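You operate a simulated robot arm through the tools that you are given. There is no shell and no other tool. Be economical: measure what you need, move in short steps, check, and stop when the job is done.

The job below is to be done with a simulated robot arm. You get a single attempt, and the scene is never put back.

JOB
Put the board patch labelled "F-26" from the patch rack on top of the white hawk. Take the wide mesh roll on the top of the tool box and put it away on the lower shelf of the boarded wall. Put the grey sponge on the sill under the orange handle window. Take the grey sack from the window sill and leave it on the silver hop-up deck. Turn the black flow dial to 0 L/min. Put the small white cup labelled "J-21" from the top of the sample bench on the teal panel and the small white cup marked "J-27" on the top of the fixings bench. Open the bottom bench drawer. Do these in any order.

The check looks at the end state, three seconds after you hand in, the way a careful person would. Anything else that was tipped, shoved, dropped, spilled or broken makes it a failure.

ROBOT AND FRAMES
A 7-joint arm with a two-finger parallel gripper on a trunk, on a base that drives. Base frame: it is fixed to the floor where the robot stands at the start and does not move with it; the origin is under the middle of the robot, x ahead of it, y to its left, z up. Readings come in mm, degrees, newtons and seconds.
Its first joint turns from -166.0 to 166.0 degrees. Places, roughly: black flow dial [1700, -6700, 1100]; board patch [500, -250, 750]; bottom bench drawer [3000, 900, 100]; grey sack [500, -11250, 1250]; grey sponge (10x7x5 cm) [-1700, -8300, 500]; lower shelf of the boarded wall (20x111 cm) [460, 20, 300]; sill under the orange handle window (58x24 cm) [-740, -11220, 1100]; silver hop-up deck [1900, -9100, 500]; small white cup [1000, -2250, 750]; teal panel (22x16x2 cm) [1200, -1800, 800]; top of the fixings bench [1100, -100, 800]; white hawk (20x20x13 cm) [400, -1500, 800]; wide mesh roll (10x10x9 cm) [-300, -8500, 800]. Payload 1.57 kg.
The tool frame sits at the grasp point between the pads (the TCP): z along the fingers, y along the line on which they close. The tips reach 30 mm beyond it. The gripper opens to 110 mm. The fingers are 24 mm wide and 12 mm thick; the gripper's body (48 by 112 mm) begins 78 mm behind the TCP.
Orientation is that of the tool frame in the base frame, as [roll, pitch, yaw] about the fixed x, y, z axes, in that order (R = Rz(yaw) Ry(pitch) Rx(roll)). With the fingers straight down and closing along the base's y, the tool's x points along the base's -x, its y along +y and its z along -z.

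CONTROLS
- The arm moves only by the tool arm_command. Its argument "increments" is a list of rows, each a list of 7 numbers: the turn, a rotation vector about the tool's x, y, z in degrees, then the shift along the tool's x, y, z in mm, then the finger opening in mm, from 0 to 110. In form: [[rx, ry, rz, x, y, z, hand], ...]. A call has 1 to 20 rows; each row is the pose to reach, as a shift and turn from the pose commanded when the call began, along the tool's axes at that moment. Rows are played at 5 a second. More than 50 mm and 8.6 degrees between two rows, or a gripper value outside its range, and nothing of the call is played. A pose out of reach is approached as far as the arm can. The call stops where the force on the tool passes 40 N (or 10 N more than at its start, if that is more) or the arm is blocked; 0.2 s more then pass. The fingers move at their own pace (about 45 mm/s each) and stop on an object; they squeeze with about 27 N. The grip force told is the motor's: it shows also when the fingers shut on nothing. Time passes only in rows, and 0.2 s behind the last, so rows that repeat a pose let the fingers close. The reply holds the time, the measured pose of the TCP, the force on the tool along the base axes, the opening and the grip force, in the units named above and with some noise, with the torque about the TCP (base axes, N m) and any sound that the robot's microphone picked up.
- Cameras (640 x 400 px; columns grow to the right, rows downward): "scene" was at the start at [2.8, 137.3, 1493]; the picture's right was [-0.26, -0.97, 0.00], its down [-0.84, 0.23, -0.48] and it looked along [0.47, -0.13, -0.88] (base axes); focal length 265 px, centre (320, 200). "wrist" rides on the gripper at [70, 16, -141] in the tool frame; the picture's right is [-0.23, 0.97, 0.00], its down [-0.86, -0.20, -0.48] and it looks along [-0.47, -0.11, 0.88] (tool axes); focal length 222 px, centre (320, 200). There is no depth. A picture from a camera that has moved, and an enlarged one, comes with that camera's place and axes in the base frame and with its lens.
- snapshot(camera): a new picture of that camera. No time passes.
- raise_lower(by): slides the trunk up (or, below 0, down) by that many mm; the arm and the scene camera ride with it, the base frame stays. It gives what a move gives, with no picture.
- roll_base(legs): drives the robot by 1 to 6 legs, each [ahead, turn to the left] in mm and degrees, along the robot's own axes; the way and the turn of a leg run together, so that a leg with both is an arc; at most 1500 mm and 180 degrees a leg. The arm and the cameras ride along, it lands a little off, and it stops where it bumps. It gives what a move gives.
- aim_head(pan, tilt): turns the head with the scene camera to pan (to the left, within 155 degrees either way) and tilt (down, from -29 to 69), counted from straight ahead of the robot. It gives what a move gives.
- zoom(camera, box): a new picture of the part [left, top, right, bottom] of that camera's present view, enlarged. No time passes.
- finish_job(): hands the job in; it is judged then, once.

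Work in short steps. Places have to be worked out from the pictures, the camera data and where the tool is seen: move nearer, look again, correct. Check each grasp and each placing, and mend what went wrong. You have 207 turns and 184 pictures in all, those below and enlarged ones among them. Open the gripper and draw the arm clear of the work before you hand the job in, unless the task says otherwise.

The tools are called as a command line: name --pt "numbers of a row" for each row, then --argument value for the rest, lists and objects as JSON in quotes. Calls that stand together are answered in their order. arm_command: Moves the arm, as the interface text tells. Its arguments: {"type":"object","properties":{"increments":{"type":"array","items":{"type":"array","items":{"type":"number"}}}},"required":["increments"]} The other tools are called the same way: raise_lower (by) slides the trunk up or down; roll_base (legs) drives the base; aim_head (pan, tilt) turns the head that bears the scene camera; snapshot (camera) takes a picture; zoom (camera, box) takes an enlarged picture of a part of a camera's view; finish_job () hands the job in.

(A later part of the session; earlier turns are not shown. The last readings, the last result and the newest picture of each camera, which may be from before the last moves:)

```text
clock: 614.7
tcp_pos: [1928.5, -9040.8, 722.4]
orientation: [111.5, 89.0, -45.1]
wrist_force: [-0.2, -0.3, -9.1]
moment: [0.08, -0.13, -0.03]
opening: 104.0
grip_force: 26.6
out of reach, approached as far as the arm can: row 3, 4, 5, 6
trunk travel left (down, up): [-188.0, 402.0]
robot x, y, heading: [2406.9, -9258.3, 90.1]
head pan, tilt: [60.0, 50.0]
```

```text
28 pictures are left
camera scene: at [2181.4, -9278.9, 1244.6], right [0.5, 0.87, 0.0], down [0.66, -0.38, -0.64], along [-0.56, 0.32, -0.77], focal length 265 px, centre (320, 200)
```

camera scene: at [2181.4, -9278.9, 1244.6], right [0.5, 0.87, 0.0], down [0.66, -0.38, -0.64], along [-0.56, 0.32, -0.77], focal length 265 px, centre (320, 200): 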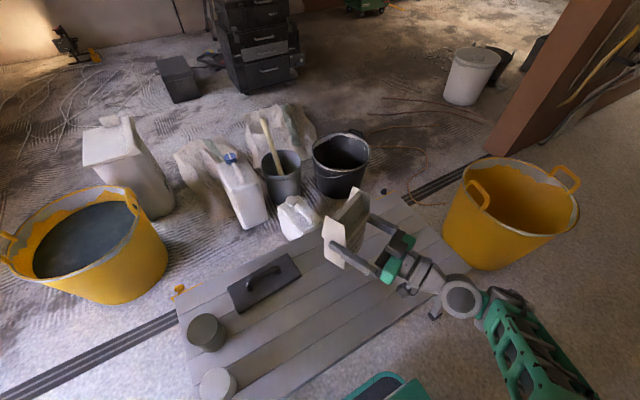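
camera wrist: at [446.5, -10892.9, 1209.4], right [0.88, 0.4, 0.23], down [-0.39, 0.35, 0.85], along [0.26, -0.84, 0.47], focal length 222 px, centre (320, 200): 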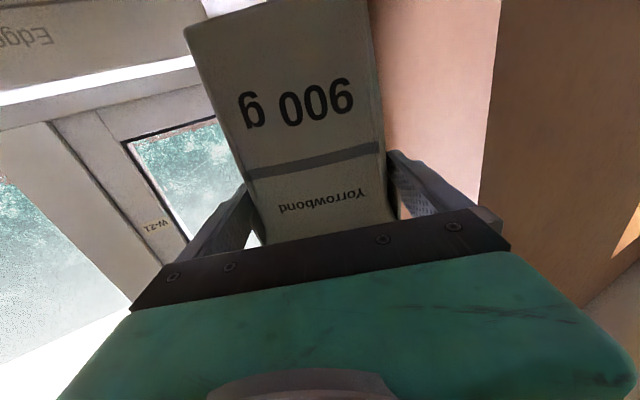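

The arm is at its limit; I lower the rest with the trunk in small steps.

raise_lower --by -100

zoom --camera "scene" --box '[240, 130, 480, 330]'

```text
clock: 616.0
tcp_pos: [1929.4, -9040.9, 623.9]
orientation: [111.3, 89.1, -45.3]
wrist_force: [-0.4, -1.5, -8.0]
moment: [0.05, -0.16, 0.02]
opening: 103.9
grip_force: 26.7
trunk travel left (down, up): [-88.0, 502.0]
robot x, y, heading: [2403.0, -9255.1, 90.0]
head pan, tilt: [60.0, 50.0]
```

```text
2.00 times, centred on (360, 230) of scene
camera zoom: at [2181.4, -9278.9, 1144.7], right [0.5, 0.87, 0.0], down [0.66, -0.38, -0.64], along [-0.56, 0.32, -0.77], focal length 530 px, centre (240, 140)
```

zoom: 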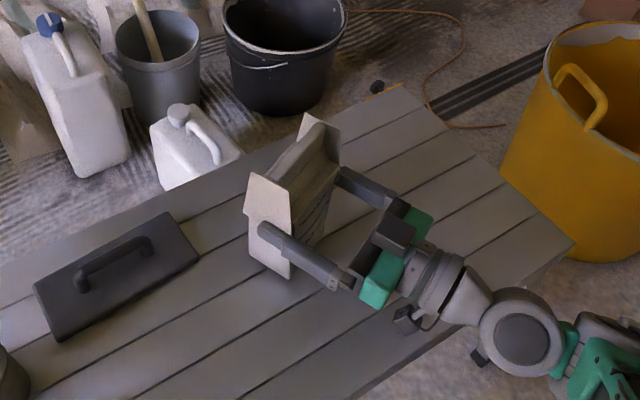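

Nearly down; I lower in small steps until contact.

raise_lower --by -11

raise_lower --by -5

raise_lower --by -4

```text
clock: 616.6
tcp_pos: [1929.0, -9040.9, 613.4]
orientation: [111.7, 88.9, -44.9]
wrist_force: [0.0, -0.6, -8.8]
moment: [0.08, -0.18, 0.02]
opening: 103.7
grip_force: 26.8
trunk travel left (down, up): [-77.0, 513.0]
robot x, y, heading: [2399.6, -9259.6, 89.8]
head pan, tilt: [60.0, 50.0]
```

```text
clock: 617.2
tcp_pos: [1929.5, -9041.1, 611.5]
orientation: [95.3, 89.4, -61.3]
wrist_force: [2.9, -1.7, 10.0]
moment: [0.31, 0.76, 0.09]
opening: 103.7
grip_force: 27.1
trunk travel left (down, up): [-72.0, 518.0]
robot x, y, heading: [2402.6, -9256.8, 90.1]
head pan, tilt: [60.0, 50.0]
```

```text
clock: 617.7
tcp_pos: [1928.8, -9041.0, 606.0]
orientation: [101.6, 89.4, -55.0]
wrist_force: [2.6, -3.1, 21.6]
moment: [0.5, 0.37, 0.14]
opening: 103.8
grip_force: 27.1
trunk travel left (down, up): [-68.0, 522.0]
robot x, y, heading: [2397.9, -9253.6, 90.0]
head pan, tilt: [60.0, 50.0]
```

Down (≈30 N incl. weight). I open fully and withdraw straight back along the tool.

arm_command --pt "0 0 0 -3 0 0 110" --pt "0 0 0 -3 0 0 110" --pt "0 0 0 -3 0 -8 110" --pt "0 0 0 -3 0 -25 110" --pt "0 0 0 -5 0 -50 110" --pt "0 0 0 -8 0 -85 110"

zoom --camera "scene" --box '[240, 130, 480, 330]'

```text
clock: 619.1
tcp_pos: [1947.8, -9035.3, 611.2]
orientation: [153.9, 87.9, -4.0]
wrist_force: [0.9, -0.2, -0.5]
moment: [-0.03, 0.03, 0.03]
opening: 110.1
grip_force: 0.0
out of reach, approached as far as the arm can: row 3, 4, 5, 6
trunk travel left (down, up): [-68.0, 522.0]
robot x, y, heading: [2402.9, -9256.0, 90.2]
head pan, tilt: [60.0, 50.0]
```

```text
2.00 times, centred on (360, 230) of scene
camera zoom: at [2181.5, -9278.8, 1124.7], right [0.5, 0.87, 0.0], down [0.66, -0.38, -0.64], along [-0.56, 0.32, -0.77], focal length 530 px, centre (240, 140)
```

zoom: 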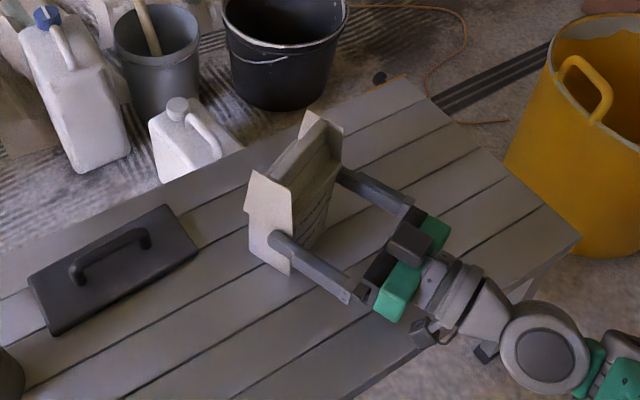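

The arm cannot retract level at this height; I tilt the hand down progressively while pulling back (fingers stay parallel to the sack's sides).

arm_command --pt "0 6 0 -2 0 0 110" --pt "0 12 0 -4 0 0 110" --pt "0 18 0 -6 0 -6 110" --pt "0 24 0 -8 0 -16 110" --pt "0 30 0 -10 0 -30 110" --pt "0 36 0 -12 0 -48 110" --pt "0 41 0 -15 0 -70 110" --pt "0 46 0 -20 0 -95 110" --pt "0 50 0 -30 0 -120 110"

zoom --camera "scene" --box '[240, 130, 480, 330]'

```text
clock: 621.1
tcp_pos: [2059.1, -8989.4, 638.0]
orientation: [178.8, 39.6, 22.6]
wrist_force: [0.2, -0.2, 1.0]
moment: [0.01, 0.05, -0.01]
opening: 110.3
grip_force: 0.1
trunk travel left (down, up): [-68.0, 522.0]
robot x, y, heading: [2406.6, -9258.5, 90.1]
head pan, tilt: [60.0, 50.0]
```

```text
2.00 times, centred on (360, 230) of scene
camera zoom: at [2181.9, -9279.0, 1124.7], right [0.5, 0.87, 0.0], down [0.66, -0.38, -0.64], along [-0.56, 0.32, -0.77], focal length 530 px, centre (240, 140)
```

zoom: 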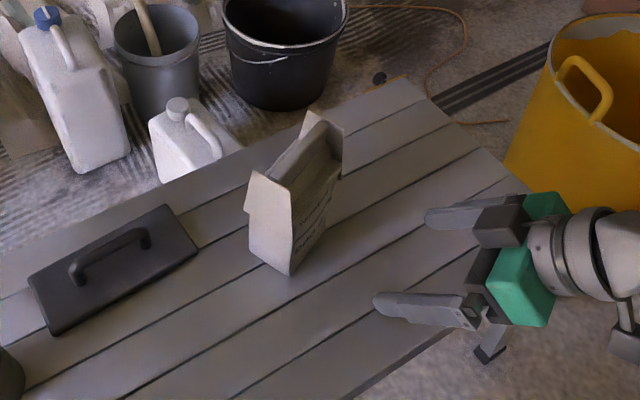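

The sack stands on the step-up. I raise the trunk and leave the lane northwards, easing east past the tub.

raise_lower --by 400

roll_base --legs '[[650, 0], [0, -5], [900, 0]]'

```text
clock: 624.9
tcp_pos: [2057.6, -8988.5, 1038.0]
orientation: [178.9, 39.7, 22.5]
wrist_force: [0.6, -0.4, -0.8]
moment: [-0.01, 0.0, 0.01]
opening: 110.0
grip_force: 0.1
trunk travel left (down, up): [-468.0, 122.0]
robot x, y, heading: [2401.2, -9255.2, 90.1]
head pan, tilt: [60.0, 50.0]
```

```text
clock: 627.6
tcp_pos: [2066.6, -8576.0, 1037.8]
orientation: [178.9, 39.6, 20.9]
wrist_force: [0.0, 0.9, -0.3]
moment: [0.02, -0.02, -0.01]
opening: 109.9
grip_force: 0.0
trunk travel left (down, up): [-468.0, 122.0]
robot x, y, heading: [2398.8, -8853.7, 78.4]
head pan, tilt: [60.0, 50.0]
stopped in leg 1: the robot was blocked; the commanded pose is now the measured one
```

The left side brushed the step-up's leg; at this heading the way is clear of both. I continue ahead, then straighten.

roll_base --legs '[[550, 0], [0, 11.6], [900, 0], [400, 0]]'

aim_head --pan 50 --tilt 35

snapshot --camera "scene"

```text
clock: 638.0
tcp_pos: [2127.8, -6804.2, 1037.7]
orientation: [178.8, 39.6, 32.2]
wrist_force: [-0.6, 0.9, -0.7]
moment: [0.0, 0.01, 0.05]
opening: 110.1
grip_force: 0.1
trunk travel left (down, up): [-468.0, 122.0]
robot x, y, heading: [2513.4, -7013.3, 90.2]
head pan, tilt: [60.0, 50.0]
```

```text
clock: 638.7
tcp_pos: [2128.5, -6803.6, 1038.0]
orientation: [178.8, 39.6, 32.3]
wrist_force: [0.3, 0.1, 0.1]
moment: [0.01, -0.01, -0.03]
opening: 110.0
grip_force: 0.1
trunk travel left (down, up): [-468.0, 122.0]
robot x, y, heading: [2510.8, -7013.5, 90.1]
head pan, tilt: [50.0, 35.0]
```

```text
24 pictures are left
camera scene: at [2287.6, -7015.2, 1546.4], right [0.64, 0.77, 0.0], down [0.44, -0.37, -0.82], along [-0.63, 0.53, -0.57], focal length 265 px, centre (320, 200)
```

scene: 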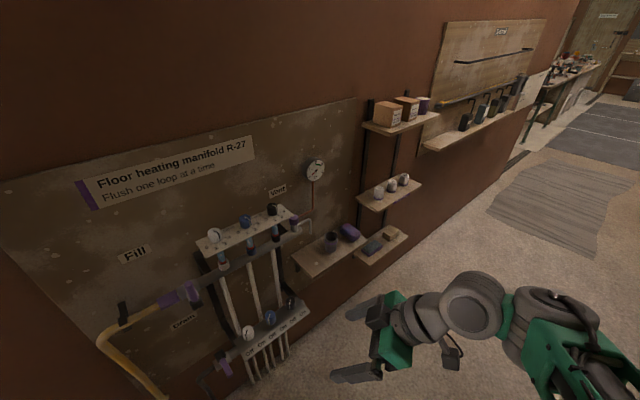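

The heating manifold is here. I zoom in on the dials.

zoom --camera "scene" --box '[190, 180, 350, 360]'

```text
2.22 times, centred on (270, 270) of scene
camera zoom: at [2287.6, -7015.2, 1546.4], right [0.64, 0.77, 0.0], down [0.44, -0.37, -0.82], along [-0.63, 0.53, -0.57], focal length 588 px, centre (431, 44)
```

zoom: 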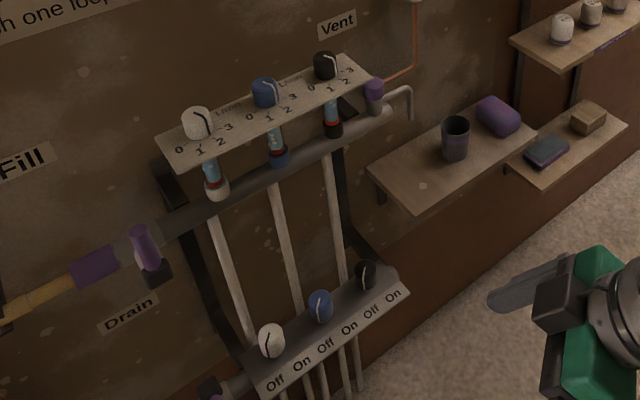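

The black dial (0–3 scale) is on the upper plate near [1715,-6720,1075]. I raise the trunk and move closer, keeping the arm on the left.

raise_lower --by 118

roll_base --legs '[[0, 40], [400, 0], [0, -40]]'

aim_head --pan 85 --tilt 45

snapshot --camera "scene"

```text
clock: 640.2
tcp_pos: [2129.2, -6804.6, 1155.6]
orientation: [178.9, 39.5, 32.2]
wrist_force: [-0.6, 0.1, 0.0]
moment: [0.01, -0.01, 0.01]
opening: 110.0
grip_force: 0.0
trunk travel left (down, up): [-586.0, 4.0]
robot x, y, heading: [2512.7, -7011.6, 90.1]
head pan, tilt: [50.0, 35.0]
```

```text
clock: 646.4
tcp_pos: [1870.5, -6494.7, 1155.2]
orientation: [178.9, 39.7, 32.1]
wrist_force: [-0.7, -0.4, -0.5]
moment: [0.04, -0.02, 0.0]
opening: 109.8
grip_force: 0.0
trunk travel left (down, up): [-586.0, 4.0]
robot x, y, heading: [2250.3, -6704.5, 89.7]
head pan, tilt: [50.0, 35.0]
```

```text
clock: 647.5
tcp_pos: [1870.1, -6494.0, 1156.6]
orientation: [178.9, 39.6, 32.0]
wrist_force: [0.2, 0.0, 0.5]
moment: [-0.05, 0.0, 0.02]
opening: 109.8
grip_force: 0.1
trunk travel left (down, up): [-586.0, 4.0]
robot x, y, heading: [2250.8, -6703.1, 89.9]
head pan, tilt: [85.0, 45.0]
```

```text
22 pictures are left
camera scene: at [2015.6, -6755.7, 1649.7], right [0.09, 1.0, 0.0], down [0.7, -0.06, -0.71], along [-0.7, 0.06, -0.71], focal length 265 px, centre (320, 200)
```

scene: 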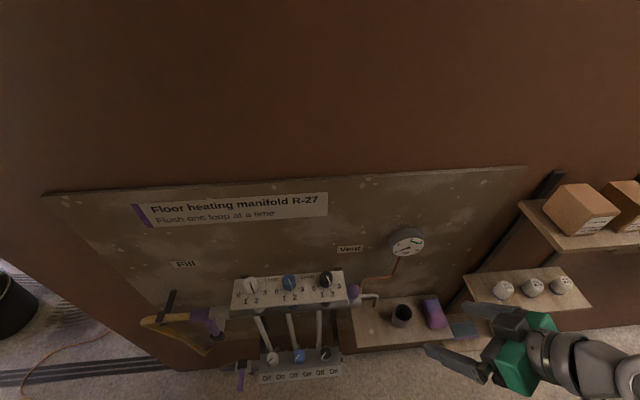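

zoom --camera "scene" --box '[225, 260, 365, 330]'

```text
4.57 times, centred on (295, 295) of scene
camera zoom: at [2015.6, -6755.7, 1649.7], right [0.09, 1.0, 0.0], down [0.7, -0.06, -0.71], along [-0.7, 0.06, -0.71], focal length 1210 px, centre (434, -234)
```

zoom: 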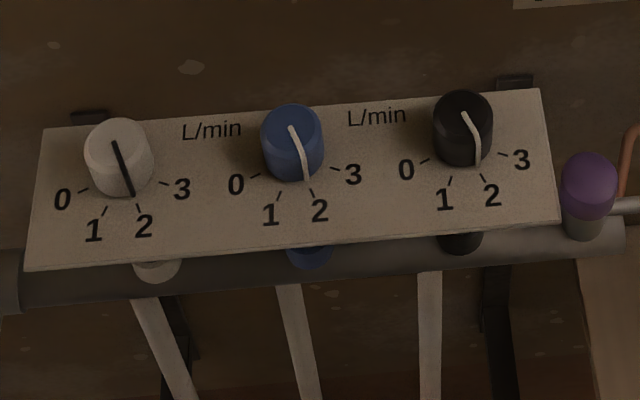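

The black dial points at 2; its axis is vertical and 0 lies clockwise (seen from above) by about 100°. I turn the tool straight down and move above the dial.

arm_command --pt "0 8 0 -8 0 -9 60" --pt "0 16 0 -16 0 -18 60" --pt "0 24 0 -24 0 -28 60" --pt "0 32 0 -32 0 -38 60" --pt "0 39.6 0 -38 0 -46 60"

arm_command --pt "0 0 2 -33 17 -6 60" --pt "0 0 4 -66 34 -12 60" --pt "0 0 6 -100 51 -18 60" --pt "0 0 8 -133 68 -25 60" --pt "0 0 10 -166 85 -31 60" --pt "0 0 12 -200 102 -38 60" --pt "0 0 12 -233 118.5 -44 60"

snapshot --camera "wrist"

```text
clock: 648.6
tcp_pos: [1871.0, -6493.6, 1216.7]
orientation: [179.1, 0.1, 32.8]
wrist_force: [-0.4, 0.3, 0.0]
moment: [-0.02, 0.0, 0.02]
opening: 60.0
grip_force: 0.0
trunk travel left (down, up): [-586.0, 4.0]
robot x, y, heading: [2252.5, -6703.4, 90.0]
head pan, tilt: [85.0, 45.0]
```

```text
clock: 650.2
tcp_pos: [1739.4, -6705.9, 1255.2]
orientation: [-180.0, -0.5, 21.0]
wrist_force: [-0.2, 0.0, -0.8]
moment: [0.01, -0.08, 0.03]
opening: 60.0
grip_force: 0.0
out of reach, approached as far as the arm can: row 6, 7
trunk travel left (down, up): [-586.0, 4.0]
robot x, y, heading: [2252.7, -6702.1, 89.8]
head pan, tilt: [85.0, 45.0]
```

```text
20 pictures are left
camera wrist: at [1809.9, -6696.1, 1398.4], right [0.13, -0.99, 0.0], down [-0.87, -0.12, 0.47], along [-0.47, -0.06, -0.88], focal length 222 px, centre (320, 200)
```

wrist: 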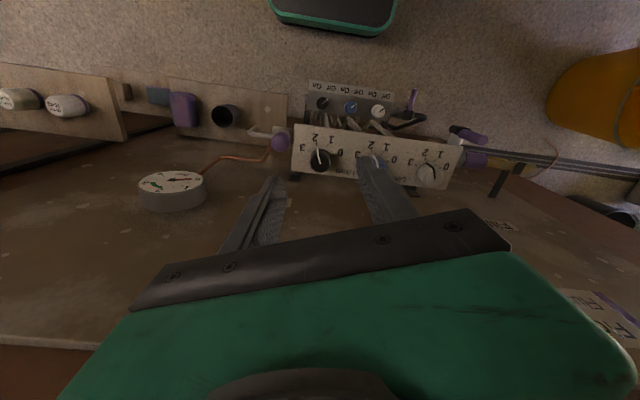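

The knob top is at ≈[1713,-6708,1099]. I move over it and descend part-way to verify.

arm_command --pt "0 0 0 0 0 40 60" --pt "0 0 0 -12 -4 75 60" --pt "0 0 0 -25 -7.4 105 60"

snapshot --camera "wrist"

```text
clock: 651.0
tcp_pos: [1715.6, -6707.9, 1152.0]
orientation: [179.1, -0.1, 20.7]
wrist_force: [-0.1, -0.4, 1.1]
moment: [-0.01, -0.01, 0.0]
opening: 59.9
grip_force: 0.1
trunk travel left (down, up): [-586.0, 4.0]
robot x, y, heading: [2253.6, -6704.2, 90.0]
head pan, tilt: [85.0, 45.0]
```

```text
19 pictures are left
camera wrist: at [1785.6, -6694.9, 1294.4], right [0.13, -0.99, 0.01], down [-0.87, -0.11, 0.47], along [-0.47, -0.08, -0.88], focal length 222 px, centre (320, 200)
```

wrist: 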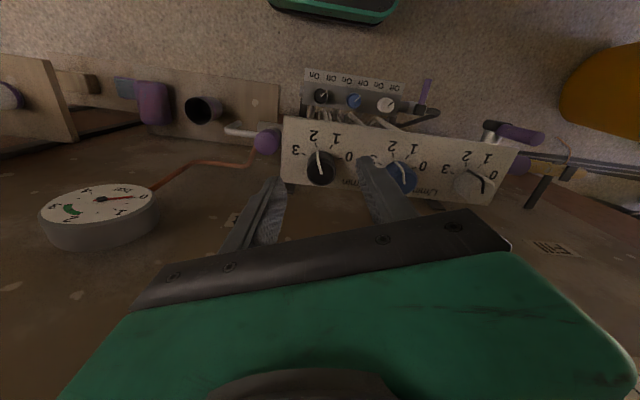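

Centred. I descend to z≈1101, close on the knob and check.

arm_command --pt "0 0 0 -2 0 20 52" --pt "0 0 0 -2 0 38 52" --pt "0 0 0 -2 0 49 52" --pt "0 0 0 -2 0 49 30" --pt "0 0 0 -2 0 49 15" --pt "0 0 0 -2 0 49 15"

snapshot --camera "wrist"

```text
clock: 652.5
tcp_pos: [1714.1, -6705.0, 1102.6]
orientation: [179.1, 0.0, 20.6]
wrist_force: [-6.0, 16.0, 0.1]
moment: [0.18, 0.38, -0.25]
opening: 30.0
grip_force: 27.4
trunk travel left (down, up): [-586.0, 4.0]
robot x, y, heading: [2249.9, -6704.2, 89.7]
head pan, tilt: [85.0, 45.0]
```

```text
18 pictures are left
camera wrist: at [1784.0, -6694.0, 1245.1], right [0.13, -0.99, 0.01], down [-0.87, -0.11, 0.47], along [-0.47, -0.07, -0.88], focal length 222 px, centre (320, 200)
```

wrist: 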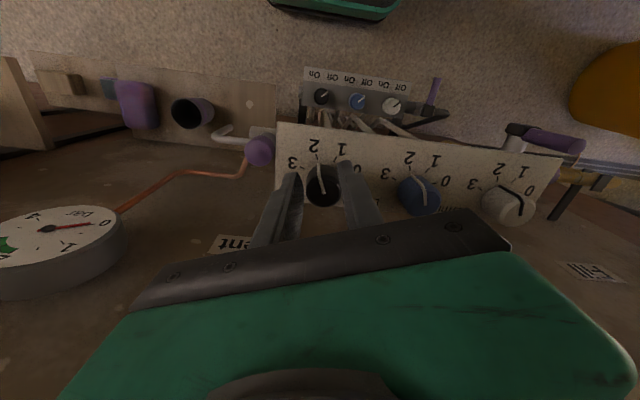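

Gripped. I centre 4 mm toward +y to relieve the side load, then turn clockwise 100° in steps.

arm_command --pt "0 0 4 0 -3.7 0 15" --pt "0 0 11 0 -3.7 0 15" --pt "0 0 19 0 -3.7 0 15" --pt "0 0 27 0 -3.7 0 15" --pt "0 0 35 0 -3.7 0 15" --pt "0 0 43 0 -3.7 0 15" --pt "0 0 51 0 -3.7 0 15" --pt "0 0 59 0 -3.7 0 15" --pt "0 0 67 0 -3.7 0 15" --pt "0 0 75 0 -3.7 0 15" --pt "0 0 83 0 -3.7 0 15" --pt "0 0 91 0 -3.7 0 15" --pt "0 0 100 0 -3.7 0 15"

zoom --camera "scene" --box '[225, 250, 385, 350]'

```text
refused: row 13 steps farther than a row can; nothing moved
```

```text
4.00 times, centred on (305, 300) of scene
camera zoom: at [2014.6, -6752.8, 1649.6], right [0.09, 1.0, 0.0], down [0.7, -0.07, -0.71], along [-0.7, 0.06, -0.71], focal length 1059 px, centre (380, -200)
```

zoom: 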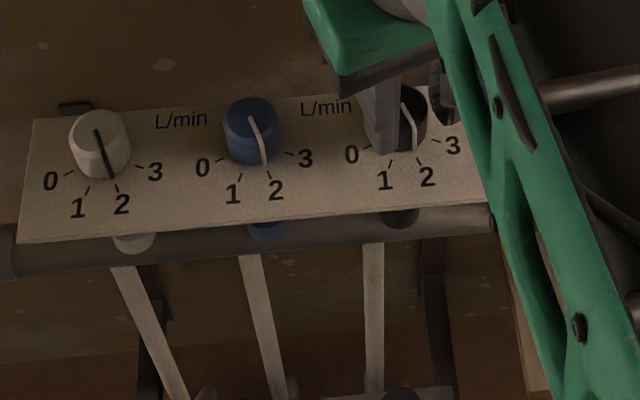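

I resend with steps within the limit.

arm_command --pt "0 0 4 0 -3.7 0 15" --pt "0 0 11 0 -3.7 0 15" --pt "0 0 19 0 -3.7 0 15" --pt "0 0 27 0 -3.7 0 15" --pt "0 0 35 0 -3.7 0 15" --pt "0 0 43 0 -3.7 0 15" --pt "0 0 51 0 -3.7 0 15" --pt "0 0 59 0 -3.7 0 15" --pt "0 0 67 0 -3.7 0 15" --pt "0 0 75 0 -3.7 0 15" --pt "0 0 83 0 -3.7 0 15" --pt "0 0 91 0 -3.7 0 15" --pt "0 0 99 0 -3.7 0 15"

zoom --camera "scene" --box '[225, 250, 385, 350]'

```text
clock: 653.9
tcp_pos: [1711.6, -6706.0, 1104.4]
orientation: [179.2, -0.2, -22.2]
wrist_force: [-1.5, -0.6, 4.8]
moment: [-0.03, 0.16, 0.0]
opening: 16.0
grip_force: 0.4
trunk travel left (down, up): [-586.0, 4.0]
robot x, y, heading: [2251.3, -6701.6, 90.3]
head pan, tilt: [85.0, 45.0]
stopped in row 7: the force on the tool passed its limit (the readings are from after the stop); the commanded pose is now the measured one
```

```text
4.00 times, centred on (305, 300) of scene
camera zoom: at [2016.1, -6755.1, 1649.3], right [0.09, 1.0, 0.0], down [0.7, -0.06, -0.71], along [-0.7, 0.06, -0.71], focal length 1059 px, centre (380, -200)
```

zoom: 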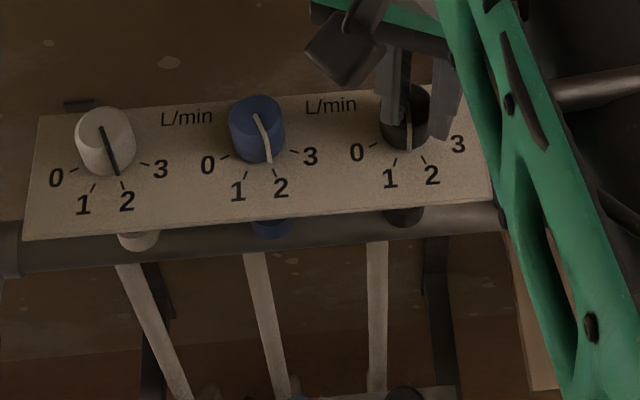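

The fingers slipped off (knob now ~1.5); I was gripping too far toward the wall. I rise, open, and re-measure.

arm_command --pt "0 0 0 0 0 -15 20" --pt "0 0 -6 0 0 -40 55" --pt "0 0 -12 0 0 -50 55"

snapshot --camera "wrist"

```text
clock: 654.7
tcp_pos: [1711.1, -6706.7, 1155.3]
orientation: [179.2, -0.3, -10.2]
wrist_force: [-0.2, -0.6, -0.1]
moment: [0.0, 0.01, -0.01]
opening: 55.0
grip_force: 0.1
trunk travel left (down, up): [-586.0, 4.0]
robot x, y, heading: [2253.8, -6700.5, 89.9]
head pan, tilt: [85.0, 45.0]
```

```text
15 pictures are left
camera wrist: at [1777.8, -6731.7, 1297.6], right [-0.39, -0.92, 0.01], down [-0.81, 0.35, 0.47], along [-0.44, 0.18, -0.88], focal length 222 px, centre (320, 200)
```

wrist: 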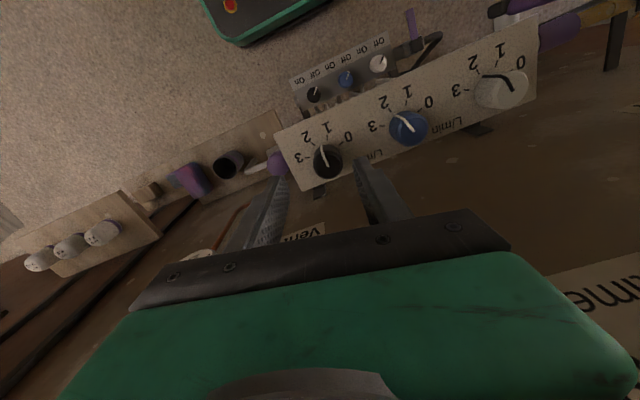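

I regrip at ≈[1712,-6709], slightly deeper, and check the load before turning.

arm_command --pt "0 0 0 0 2 20 50" --pt "0 0 0 0 2 40 50" --pt "0 0 0 0 2 56 50" --pt "0 0 0 0 2 56 30" --pt "0 0 0 0 2 56 10" --pt "0 0 0 0 2 56 10" --pt "0 0 0 0 2 56 10"

arm_command --pt "0 0 5 0 0 0 10" --pt "0 0 10 0 0 0 10" --pt "0 0 15 0 0 0 10" --pt "0 0 20 0 0 0 10"

snapshot --camera "wrist"

```text
clock: 656.3
tcp_pos: [1709.8, -6713.1, 1098.9]
orientation: [179.3, -0.2, -9.9]
wrist_force: [-3.9, -25.0, -0.2]
moment: [-0.86, 0.17, 0.24]
opening: 30.8
grip_force: 36.7
trunk travel left (down, up): [-586.0, 4.0]
robot x, y, heading: [2255.1, -6702.2, 89.9]
head pan, tilt: [85.0, 45.0]
```

```text
clock: 657.1
tcp_pos: [1709.3, -6716.1, 1097.9]
orientation: [179.2, -0.1, -23.3]
wrist_force: [-3.9, -16.4, -4.4]
moment: [-0.63, 0.24, 0.2]
opening: 30.8
grip_force: 39.9
trunk travel left (down, up): [-586.0, 4.0]
robot x, y, heading: [2250.8, -6701.8, 90.3]
head pan, tilt: [85.0, 45.0]
stopped in row 3: the force on the tool passed its limit (the readings are from after the stop); the commanded pose is now the measured one
```

```text
14 pictures are left
camera wrist: at [1768.0, -6754.9, 1241.1], right [-0.59, -0.8, 0.01], down [-0.71, 0.53, 0.47], along [-0.39, 0.27, -0.88], focal length 222 px, centre (320, 200)
```

wrist: 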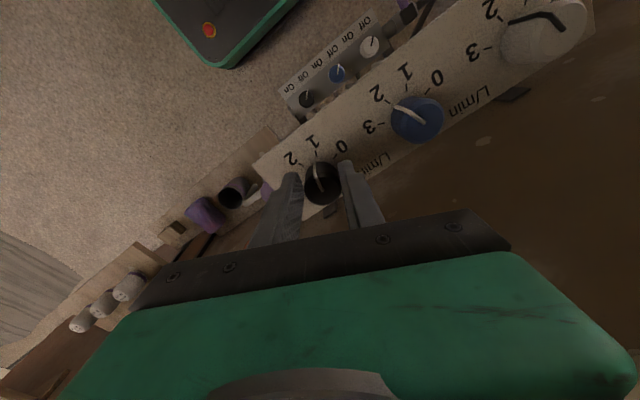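

The knob's axis is more toward -y. I reopen, shift 3 mm that way, regrip and check the side force, then turn.

arm_command --pt "0 0 0 0 0 0 45" --pt "0 0 0 1.2 2.8 0 45" --pt "0 0 0 1.2 2.8 0 20" --pt "0 0 0 1.2 2.8 0 10" --pt "0 0 0 1.2 2.8 0 10"

arm_command --pt "0 0 4 0 0 0 10" --pt "0 0 8 0 0 0 10" --pt "0 0 13 0 0 0 10" --pt "0 0 18 0 0 0 10" --pt "0 0 24 0 0 0 10" --pt "0 0 30 0 0 0 10"

```text
clock: 658.3
tcp_pos: [1711.0, -6714.6, 1098.5]
orientation: [179.2, -0.1, -23.6]
wrist_force: [-2.4, -5.4, -1.6]
moment: [-0.16, 0.21, 0.05]
opening: 31.0
grip_force: 29.9
trunk travel left (down, up): [-586.0, 4.0]
robot x, y, heading: [2251.5, -6703.8, 90.2]
head pan, tilt: [85.0, 45.0]
```

```text
clock: 659.8
tcp_pos: [1705.7, -6720.5, 1099.3]
orientation: [179.0, -0.5, -53.1]
wrist_force: [-11.3, -14.6, -6.3]
moment: [-1.07, 0.08, 0.17]
opening: 31.2
grip_force: 40.4
trunk travel left (down, up): [-586.0, 4.0]
robot x, y, heading: [2251.5, -6704.2, 90.5]
head pan, tilt: [85.0, 45.0]
stopped in row 6: the force on the tool passed its limit (the readings are from after the stop); the commanded pose is now the measured one
```

Turned ~30°, but the drift shows the knob's axis is ~15 mm farther out: ≈[1698,-6709] and lower. I open, rise, turn back, recentre, go deeper and regrip.

arm_command --pt "0 0 0 0 0 0 50" --pt "0 0 0 -4 0 -20 50" --pt "0 0 -8 -8 0 -40 50" --pt "0 0 -16 -12.4 -1 -40 50" --pt "0 0 -24 -12.4 -1 -40 50" --pt "0 0 -32 -12.4 -1 -40 50" --pt "0 0 -40 -12.4 -1 -40 50" --pt "0 0 -45 -12.4 -1 -40 50"

snapshot --camera "wrist"

zoom --camera "scene" --box '[225, 250, 385, 350]'

```text
clock: 661.6
tcp_pos: [1701.1, -6705.3, 1139.3]
orientation: [178.9, 0.3, -8.2]
wrist_force: [-0.4, 0.3, 0.6]
moment: [-0.04, -0.02, -0.02]
opening: 50.1
grip_force: 0.1
trunk travel left (down, up): [-586.0, 4.0]
robot x, y, heading: [2249.9, -6703.1, 90.3]
head pan, tilt: [85.0, 45.0]
```

```text
13 pictures are left
camera wrist: at [1771.0, -6728.4, 1282.3], right [-0.36, -0.93, 0.02], down [-0.81, 0.33, 0.48], along [-0.45, 0.16, -0.88], focal length 222 px, centre (320, 200)
```

wrist: 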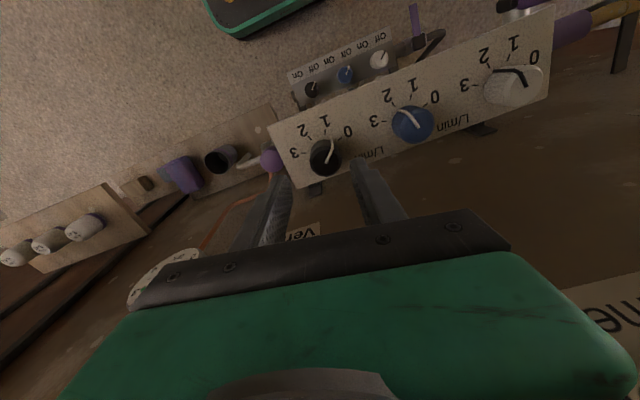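

```text
4.00 times, centred on (305, 300) of scene
camera zoom: at [2015.8, -6758.6, 1649.6], right [0.08, 1.0, 0.0], down [0.7, -0.06, -0.71], along [-0.7, 0.06, -0.71], focal length 1059 px, centre (380, -200)
```

zoom: 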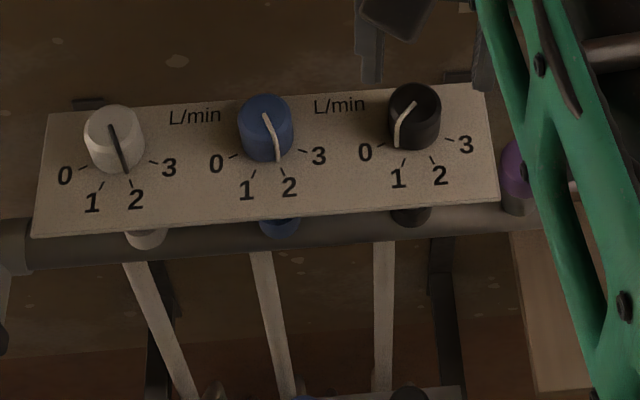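

The dial is now at ≈0.75. I regrip at ≈[1710,-6713] and turn another ~38° clockwise, letting the hand follow the drift.

arm_command --pt "0 0 0 10 6.7 15 50" --pt "0 0 0 10 6.7 30 50" --pt "0 0 0 10 6.7 42 50" --pt "0 0 0 10 6.7 42 25" --pt "0 0 0 10 6.7 42 10" --pt "0 0 0 10 6.7 42 10"

arm_command --pt "0 0 5 -0.2 0.7 0 10" --pt "0 0 10 -0.5 1.3 0 10" --pt "0 0 15 -0.7 2 0 10" --pt "0 0 20 -0.9 2.6 0 10" --pt "0 0 25 -1.1 3.2 0 10" --pt "0 0 30 -1.3 3.9 0 10" --pt "0 0 35 -1.6 4.5 0 10" --pt "0 0 38 -1.7 4.9 0 10"

zoom --camera "scene" --box '[225, 250, 385, 350]'

```text
clock: 663.0
tcp_pos: [1711.1, -6713.4, 1098.7]
orientation: [178.9, 0.2, -8.5]
wrist_force: [0.2, 5.0, 0.4]
moment: [0.26, 0.3, -0.07]
opening: 31.1
grip_force: 28.3
trunk travel left (down, up): [-586.0, 4.0]
robot x, y, heading: [2251.4, -6703.0, 90.4]
head pan, tilt: [85.0, 45.0]
```

```text
clock: 664.8
tcp_pos: [1709.5, -6720.3, 1098.2]
orientation: [179.1, -0.4, -46.3]
wrist_force: [3.5, -12.2, 0.9]
moment: [-0.47, -0.28, 0.44]
opening: 30.9
grip_force: 39.5
trunk travel left (down, up): [-586.0, 4.0]
robot x, y, heading: [2254.1, -6707.0, 90.5]
head pan, tilt: [85.0, 45.0]
```

```text
4.00 times, centred on (305, 300) of scene
camera zoom: at [2016.3, -6760.9, 1649.6], right [0.08, 1.0, 0.0], down [0.7, -0.06, -0.71], along [-0.7, 0.06, -0.71], focal length 1059 px, centre (380, -200)
```

zoom: 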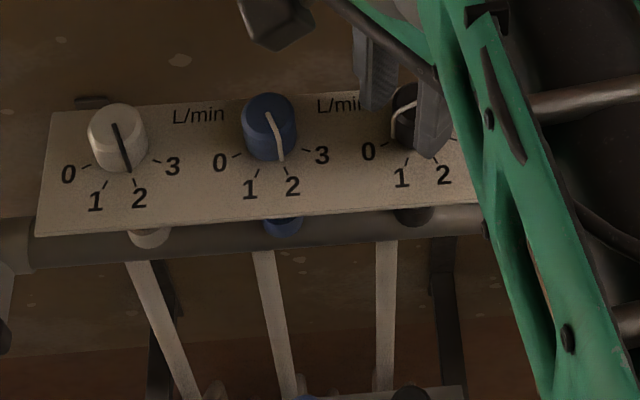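

The pointer looks near 0. I release, rise, and inspect.

arm_command --pt "0 0 0 0 0 0 50" --pt "0 0 0 0 0 0 50" --pt "0 0 0 0 0 -25 50" --pt "0 0 -8 0 0 -50 50"

zoom --camera "scene" --box '[285, 260, 355, 320]'

zoom --camera "wrist" --box '[230, 60, 430, 220]'

```text
clock: 665.8
tcp_pos: [1709.4, -6717.7, 1147.9]
orientation: [179.1, -0.3, -38.5]
wrist_force: [0.2, -0.6, 0.5]
moment: [0.02, -0.02, -0.04]
opening: 50.1
grip_force: 0.0
trunk travel left (down, up): [-586.0, 4.0]
robot x, y, heading: [2251.2, -6701.9, 90.3]
head pan, tilt: [85.0, 45.0]
```

```text
6.67 times, centred on (320, 290) of scene
camera zoom: at [2016.1, -6758.6, 1649.7], right [0.08, 1.0, 0.0], down [0.7, -0.06, -0.71], along [-0.7, 0.06, -0.71], focal length 1765 px, centre (320, -400)
```

zoom: 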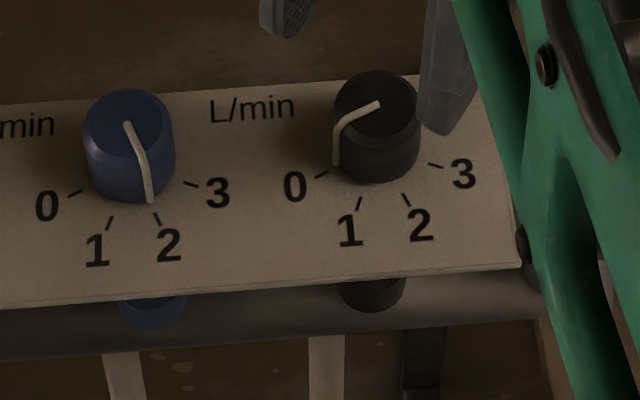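

```text
2.50 times, centred on (330, 140) of wrist
camera zoom: at [1755.1, -6770.0, 1291.8], right [-0.78, -0.62, 0.02], down [-0.54, 0.7, 0.47], along [-0.3, 0.36, -0.88], focal length 555 px, centre (295, 350)
```

zoom: 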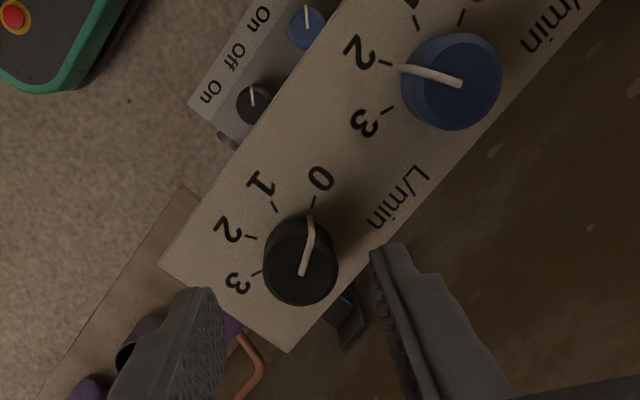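

The dial reads 0. Now the mesh roll: I lift off, bring the arm to the front, and drive north through the corridor.

arm_command --pt "0 0 0 0 0 -45 60" --pt "0 0 -8 0 0 -80 60" --pt "0 0 -16 26 -21 -80 60" --pt "0 0 -24 52 -42 -80 60" --pt "0 0 -32 75 -60 -80 60" --pt "0 0 -38.5 87.7 -69.7 -80 60"

arm_command --pt "0 0 6.5 2.8 -48.7 0 60" --pt "0 0 13 11 -96.7 0 60" --pt "0 0 19.5 24.7 -143.5 0 60" --pt "0 0 26 43.5 -188.5 0 60" --pt "0 0 32.5 67.3 -231 0 60" --pt "0 0 39 95.8 -270.6 0 60" --pt "0 0 45.5 128.6 -306.7 0 60" --pt "0 0 52 165.3 -338.8 0 60" --pt "0 0 58.5 205.3 -366.6 0 60" --pt "0 0 65 248.3 -389.7 0 60" --pt "0 0 71.5 293.6 -407.8 0 60" --pt "0 0 78 340.6 -420.6 0 60" --pt "0 0 84.5 388.8 -428 0 60" --pt "0 0 91 437.5 -429.9 0 60"

roll_base --legs '[[1500, 0], [1000, 0]]'

aim_head --pan 0 --tilt 25

snapshot --camera "scene"

```text
clock: 667.2
tcp_pos: [1822.3, -6714.8, 1227.1]
orientation: [179.0, 0.3, 0.2]
wrist_force: [-0.2, 0.6, 0.4]
moment: [-0.04, -0.01, 0.02]
opening: 60.2
grip_force: 0.1
trunk travel left (down, up): [-586.0, 4.0]
robot x, y, heading: [2256.6, -6702.4, 90.4]
head pan, tilt: [85.0, 45.0]
```

```text
clock: 670.2
tcp_pos: [2259.5, -6285.3, 1217.9]
orientation: [179.6, -1.0, -91.1]
wrist_force: [-0.6, 0.3, -0.3]
moment: [0.0, 0.05, -0.01]
opening: 60.0
grip_force: 0.1
trunk travel left (down, up): [-586.0, 4.0]
robot x, y, heading: [2251.6, -6703.5, 90.5]
head pan, tilt: [85.0, 45.0]
```

```text
clock: 682.4
tcp_pos: [2301.0, -3784.1, 1217.3]
orientation: [179.5, -0.9, -92.9]
wrist_force: [-0.1, -0.9, -0.4]
moment: [-0.03, -0.02, -0.03]
opening: 59.9
grip_force: 0.0
trunk travel left (down, up): [-586.0, 4.0]
robot x, y, heading: [2283.9, -4201.8, 88.4]
head pan, tilt: [85.0, 45.0]
```

```text
clock: 684.0
tcp_pos: [2301.3, -3785.6, 1217.6]
orientation: [179.7, -1.0, -93.0]
wrist_force: [-0.3, 0.1, -0.1]
moment: [0.0, -0.01, 0.02]
opening: 59.8
grip_force: 0.1
trunk travel left (down, up): [-586.0, 4.0]
robot x, y, heading: [2281.7, -4202.7, 88.2]
head pan, tilt: [0.0, 25.0]
```

```text
8 pictures are left
camera scene: at [2126.1, -4167.3, 1680.3], right [1.0, -0.03, 0.0], down [-0.01, -0.42, -0.91], along [0.02, 0.91, -0.42], focal length 265 px, centre (320, 200)
```

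scene: 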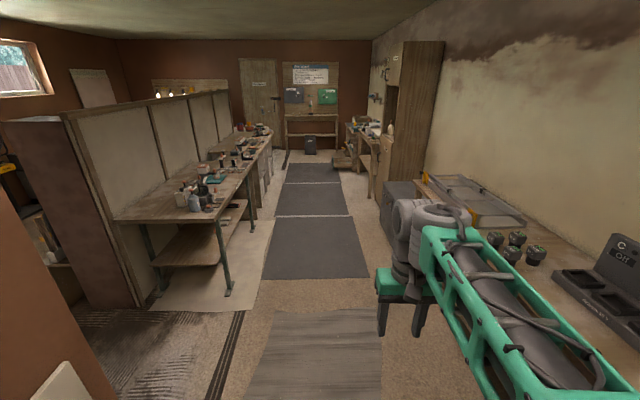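

Clear ahead. I drive out through the sample room and west to x≈-310, then face south.

roll_base --legs '[[1040, 0], [0, 91.7], [1300, 0], [1300, 0], [0, 90]]'

```text
clock: 709.4
tcp_pos: [-327.0, -3487.6, 1217.8]
orientation: [179.6, -1.0, 85.6]
wrist_force: [0.7, -0.8, -0.3]
moment: [0.01, 0.01, -0.02]
opening: 60.0
grip_force: 0.1
trunk travel left (down, up): [-586.0, 4.0]
robot x, y, heading: [-302.1, -3072.8, -92.9]
head pan, tilt: [0.0, 25.0]
```

I correct the heading and drive south toward the tool box.

roll_base --legs '[[0, 2.8], [1500, 0], [1500, 0], [1400, 0]]'

raise_lower --by -380

aim_head --pan 0 --tilt 30

snapshot --camera "scene"

```text
clock: 730.8
tcp_pos: [-253.8, -7878.6, 1217.3]
orientation: [179.6, -1.0, 90.3]
wrist_force: [1.3, 0.2, 0.0]
moment: [-0.05, 0.0, 0.03]
opening: 59.9
grip_force: 0.1
trunk travel left (down, up): [-586.0, 4.0]
robot x, y, heading: [-256.1, -7460.7, -88.5]
head pan, tilt: [0.0, 25.0]
```

```text
clock: 734.5
tcp_pos: [-253.8, -7880.5, 837.2]
orientation: [179.7, -1.0, 90.4]
wrist_force: [-0.6, 0.0, -0.4]
moment: [0.0, 0.01, -0.02]
opening: 60.0
grip_force: 0.1
trunk travel left (down, up): [-206.0, 384.0]
robot x, y, heading: [-259.0, -7460.1, -88.5]
head pan, tilt: [0.0, 25.0]
```

```text
clock: 735.1
tcp_pos: [-254.4, -7879.1, 837.0]
orientation: [179.6, -1.0, 90.4]
wrist_force: [-0.1, 0.1, 0.3]
moment: [0.0, -0.03, 0.02]
opening: 60.1
grip_force: 0.0
trunk travel left (down, up): [-206.0, 384.0]
robot x, y, heading: [-256.1, -7462.8, -88.3]
head pan, tilt: [0.0, 30.0]
```

```text
7 pictures are left
camera scene: at [-100.7, -7486.5, 1292.3], right [-1.0, -0.03, 0.0], down [-0.01, 0.5, -0.87], along [0.02, -0.87, -0.5], focal length 265 px, centre (320, 200)
```

scene: 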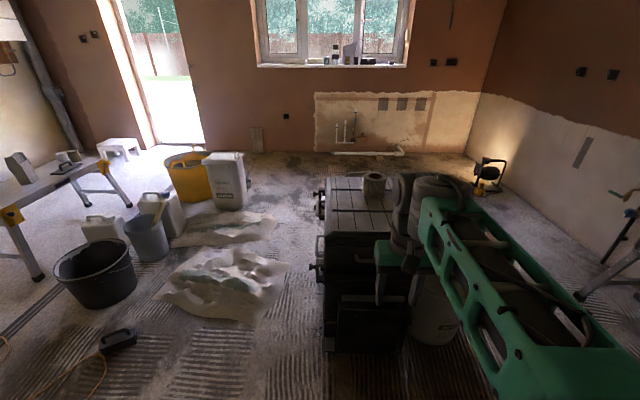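

Roll centre ≈[-313,-8540], z 715–805. I tilt the tool to 40° below horizontal, shift sideways, and drive closer.

arm_command --pt "0 -8.3 0 -13 -9 0 90" --pt "0 -16.6 0 -26 -18 0 110" --pt "0 -25 0 -39 -27 0 110" --pt "0 -33.3 0 -52 -36 0 110" --pt "0 -41.6 0 -65 -45 0 110" --pt "0 -49.5 0 -80 -54 0 110"

roll_base --legs '[[0, -1.6], [385, 0]]'

snapshot --camera "wrist"

```text
clock: 736.5
tcp_pos: [-309.2, -7959.6, 835.4]
orientation: [179.5, 48.6, 89.8]
wrist_force: [0.1, -0.6, -0.7]
moment: [0.0, 0.01, 0.01]
opening: 110.2
grip_force: 0.1
trunk travel left (down, up): [-206.0, 384.0]
robot x, y, heading: [-254.3, -7460.0, -88.6]
head pan, tilt: [0.0, 30.0]
```

```text
clock: 739.3
tcp_pos: [-323.2, -8340.8, 836.2]
orientation: [179.5, 48.5, 88.2]
wrist_force: [-0.8, -0.4, -0.6]
moment: [-0.01, 0.03, 0.0]
opening: 109.8
grip_force: 0.0
trunk travel left (down, up): [-206.0, 384.0]
robot x, y, heading: [-256.0, -7846.3, -90.3]
head pan, tilt: [0.0, 30.0]
```

```text
6 pictures are left
camera wrist: at [-302.7, -8189.1, 877.9], right [0.97, -0.18, 0.18], down [-0.21, -0.2, 0.96], along [-0.13, -0.96, -0.23], focal length 222 px, centre (320, 200)
```

wrist: 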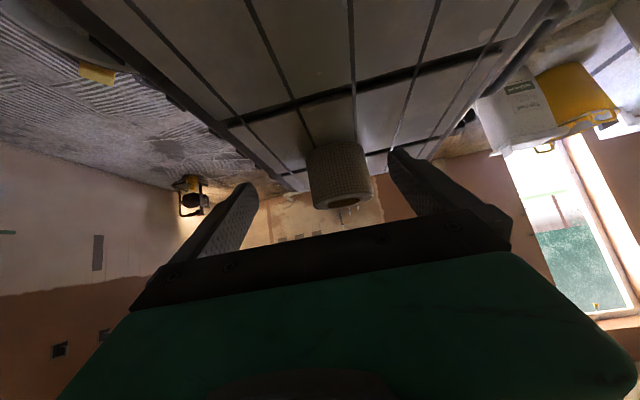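

Roll centre refined to [-311,-8541,759]. I go to a standoff 100 mm before it along the tool axis and check the lateral alignment.

arm_command --pt "0 0 0 -20 6 25 110" --pt "0 0 0 -40 12 50 110" --pt "0 0 0 -60 18 75 110" --pt "0 0 0 -76.8 18 97.5 110"

snapshot --camera "wrist"

```text
clock: 740.3
tcp_pos: [-308.0, -8467.2, 828.6]
orientation: [179.4, 48.5, 88.1]
wrist_force: [-0.4, 0.8, 0.9]
moment: [-0.01, 0.0, -0.01]
opening: 109.9
grip_force: 0.0
trunk travel left (down, up): [-206.0, 384.0]
robot x, y, heading: [-256.0, -7843.3, -90.2]
head pan, tilt: [0.0, 30.0]
```

```text
5 pictures are left
camera wrist: at [-287.6, -8314.0, 871.1], right [0.97, -0.17, 0.18], down [-0.21, -0.2, 0.96], along [-0.13, -0.96, -0.23], focal length 222 px, centre (320, 200)
```

wrist: 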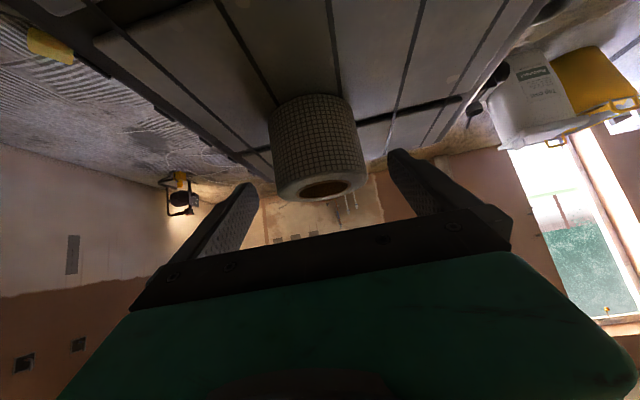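

Aligned within 2 mm. I advance 97 mm along the tool axis and close.

arm_command --pt "0 0 0 0 -1.7 25 110" --pt "0 0 0 0 -1.7 50 110" --pt "0 0 0 0 -1.7 75 110" --pt "0 0 0 0 -1.7 97 110" --pt "0 0 0 0 -1.7 97 90" --pt "0 0 0 0 -1.7 97 80" --pt "0 0 0 0 -1.7 97 80"

arm_command --pt "0 0 0 -13 0 -12 80" --pt "0 0 0 -30 0 -27 80" --pt "0 0 0 -55 0 -50 80"

snapshot --camera "wrist"

```text
clock: 741.9
tcp_pos: [-313.8, -8538.4, 763.1]
orientation: [179.5, 48.4, 88.2]
wrist_force: [-0.9, -0.2, 0.7]
moment: [0.0, -0.01, -0.01]
opening: 99.4
grip_force: 26.9
trunk travel left (down, up): [-206.0, 384.0]
robot x, y, heading: [-257.6, -7845.3, -90.0]
head pan, tilt: [0.0, 30.0]
```

```text
clock: 742.7
tcp_pos: [-311.4, -8537.6, 838.5]
orientation: [179.3, 48.5, 88.0]
wrist_force: [-0.3, 0.0, -1.9]
moment: [0.05, 0.01, -0.03]
opening: 99.3
grip_force: 27.0
trunk travel left (down, up): [-206.0, 384.0]
robot x, y, heading: [-260.3, -7843.1, -90.4]
head pan, tilt: [0.0, 30.0]
```

```text
4 pictures are left
camera wrist: at [-291.5, -8386.0, 881.3], right [0.97, -0.18, 0.18], down [-0.21, -0.2, 0.96], along [-0.13, -0.96, -0.23], focal length 222 px, centre (320, 200)
```

wrist: 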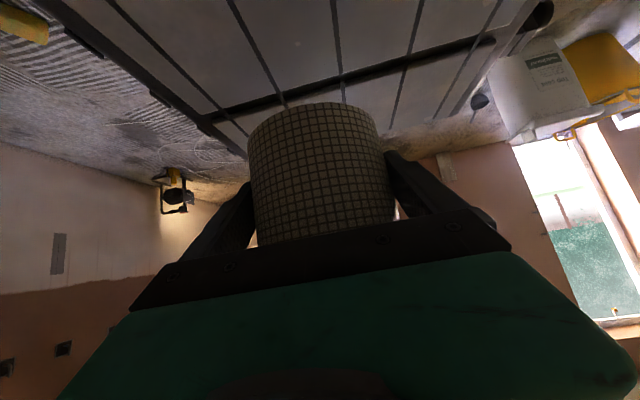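

Roll gripped and lifted. I reverse north the whole way in stages, after drawing the arm in a little.

roll_base --legs '[[-500, 0]]'

arm_command --pt "0 0 0 30 0 -34 80" --pt "0 0 0 60 0 -67 80" --pt "0 0 0 85 0 -96 80"

roll_base --legs '[[0, -0.3], [-1500, 0], [-1500, 0], [-1000, 0]]'

```text
clock: 745.7
tcp_pos: [-311.1, -8035.0, 839.4]
orientation: [179.5, 48.5, 87.8]
wrist_force: [0.1, 0.4, -2.6]
moment: [0.03, -0.01, -0.02]
opening: 99.4
grip_force: 27.3
trunk travel left (down, up): [-206.0, 384.0]
robot x, y, heading: [-253.5, -7339.5, -90.3]
head pan, tilt: [0.0, 30.0]
```

```text
clock: 746.5
tcp_pos: [-305.7, -7907.9, 838.0]
orientation: [179.4, 48.4, 88.0]
wrist_force: [-0.3, -0.4, -2.6]
moment: [0.03, 0.05, -0.03]
opening: 99.4
grip_force: 26.9
trunk travel left (down, up): [-206.0, 384.0]
robot x, y, heading: [-254.9, -7338.9, -90.6]
head pan, tilt: [0.0, 30.0]
```

```text
clock: 766.0
tcp_pos: [-281.0, -3905.2, 839.2]
orientation: [179.5, 48.4, 88.7]
wrist_force: [-0.5, 0.4, -1.8]
moment: [0.05, -0.02, 0.03]
opening: 99.4
grip_force: 27.3
trunk travel left (down, up): [-206.0, 384.0]
robot x, y, heading: [-234.8, -3334.2, -89.7]
head pan, tilt: [0.0, 30.0]
```

Still held. I continue reversing with a slight westward trim to reach the boarded wall.

roll_base --legs '[[0, 1.3], [-1300, 0], [-1290, 0], [-1000, 0]]'

roll_base --legs '[[0, 88.5]]'

raise_lower --by -200

aim_head --pan 0 --tilt 38

snapshot --camera "scene"

```text
clock: 783.8
tcp_pos: [-368.4, -314.9, 838.0]
orientation: [179.3, 48.7, 89.3]
wrist_force: [-1.1, 0.0, -2.1]
moment: [-0.01, -0.02, -0.03]
opening: 99.6
grip_force: 26.9
trunk travel left (down, up): [-206.0, 384.0]
robot x, y, heading: [-331.7, 253.0, -89.1]
head pan, tilt: [0.0, 30.0]
```

```text
clock: 787.9
tcp_pos: [237.0, 192.5, 838.0]
orientation: [179.4, 48.5, 177.2]
wrist_force: [-1.0, 0.6, -1.5]
moment: [0.03, 0.04, -0.01]
opening: 99.6
grip_force: 26.8
trunk travel left (down, up): [-206.0, 384.0]
robot x, y, heading: [-332.0, 259.5, -1.0]
head pan, tilt: [0.0, 30.0]
```

```text
clock: 790.1
tcp_pos: [237.1, 193.1, 638.9]
orientation: [179.3, 48.5, 177.3]
wrist_force: [0.1, -0.3, -2.5]
moment: [-0.02, 0.06, -0.03]
opening: 99.3
grip_force: 26.5
trunk travel left (down, up): [-6.0, 584.0]
robot x, y, heading: [-326.6, 252.6, -0.9]
head pan, tilt: [0.0, 30.0]
```

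```text
clock: 790.8
tcp_pos: [236.6, 191.9, 638.6]
orientation: [179.4, 48.6, 177.2]
wrist_force: [0.1, 0.5, -3.1]
moment: [0.02, 0.03, 0.02]
opening: 99.2
grip_force: 27.2
trunk travel left (down, up): [-6.0, 584.0]
robot x, y, heading: [-328.5, 256.4, -1.1]
head pan, tilt: [0.0, 38.0]
```

```text
3 pictures are left
camera scene: at [-300.1, 407.7, 1080.0], right [-0.02, -1.0, 0.0], down [-0.62, 0.01, -0.79], along [0.79, -0.02, -0.62], focal length 265 px, centre (320, 200)
```

scene: 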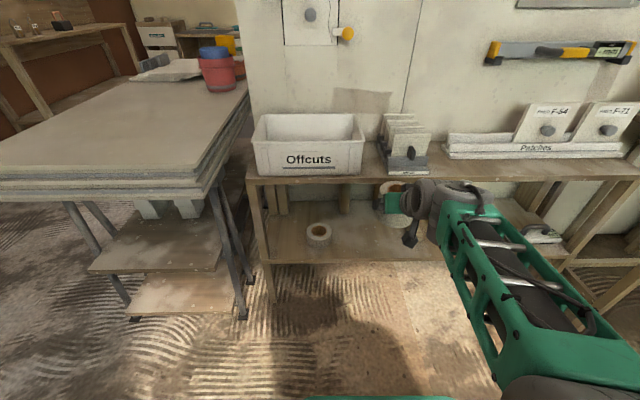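

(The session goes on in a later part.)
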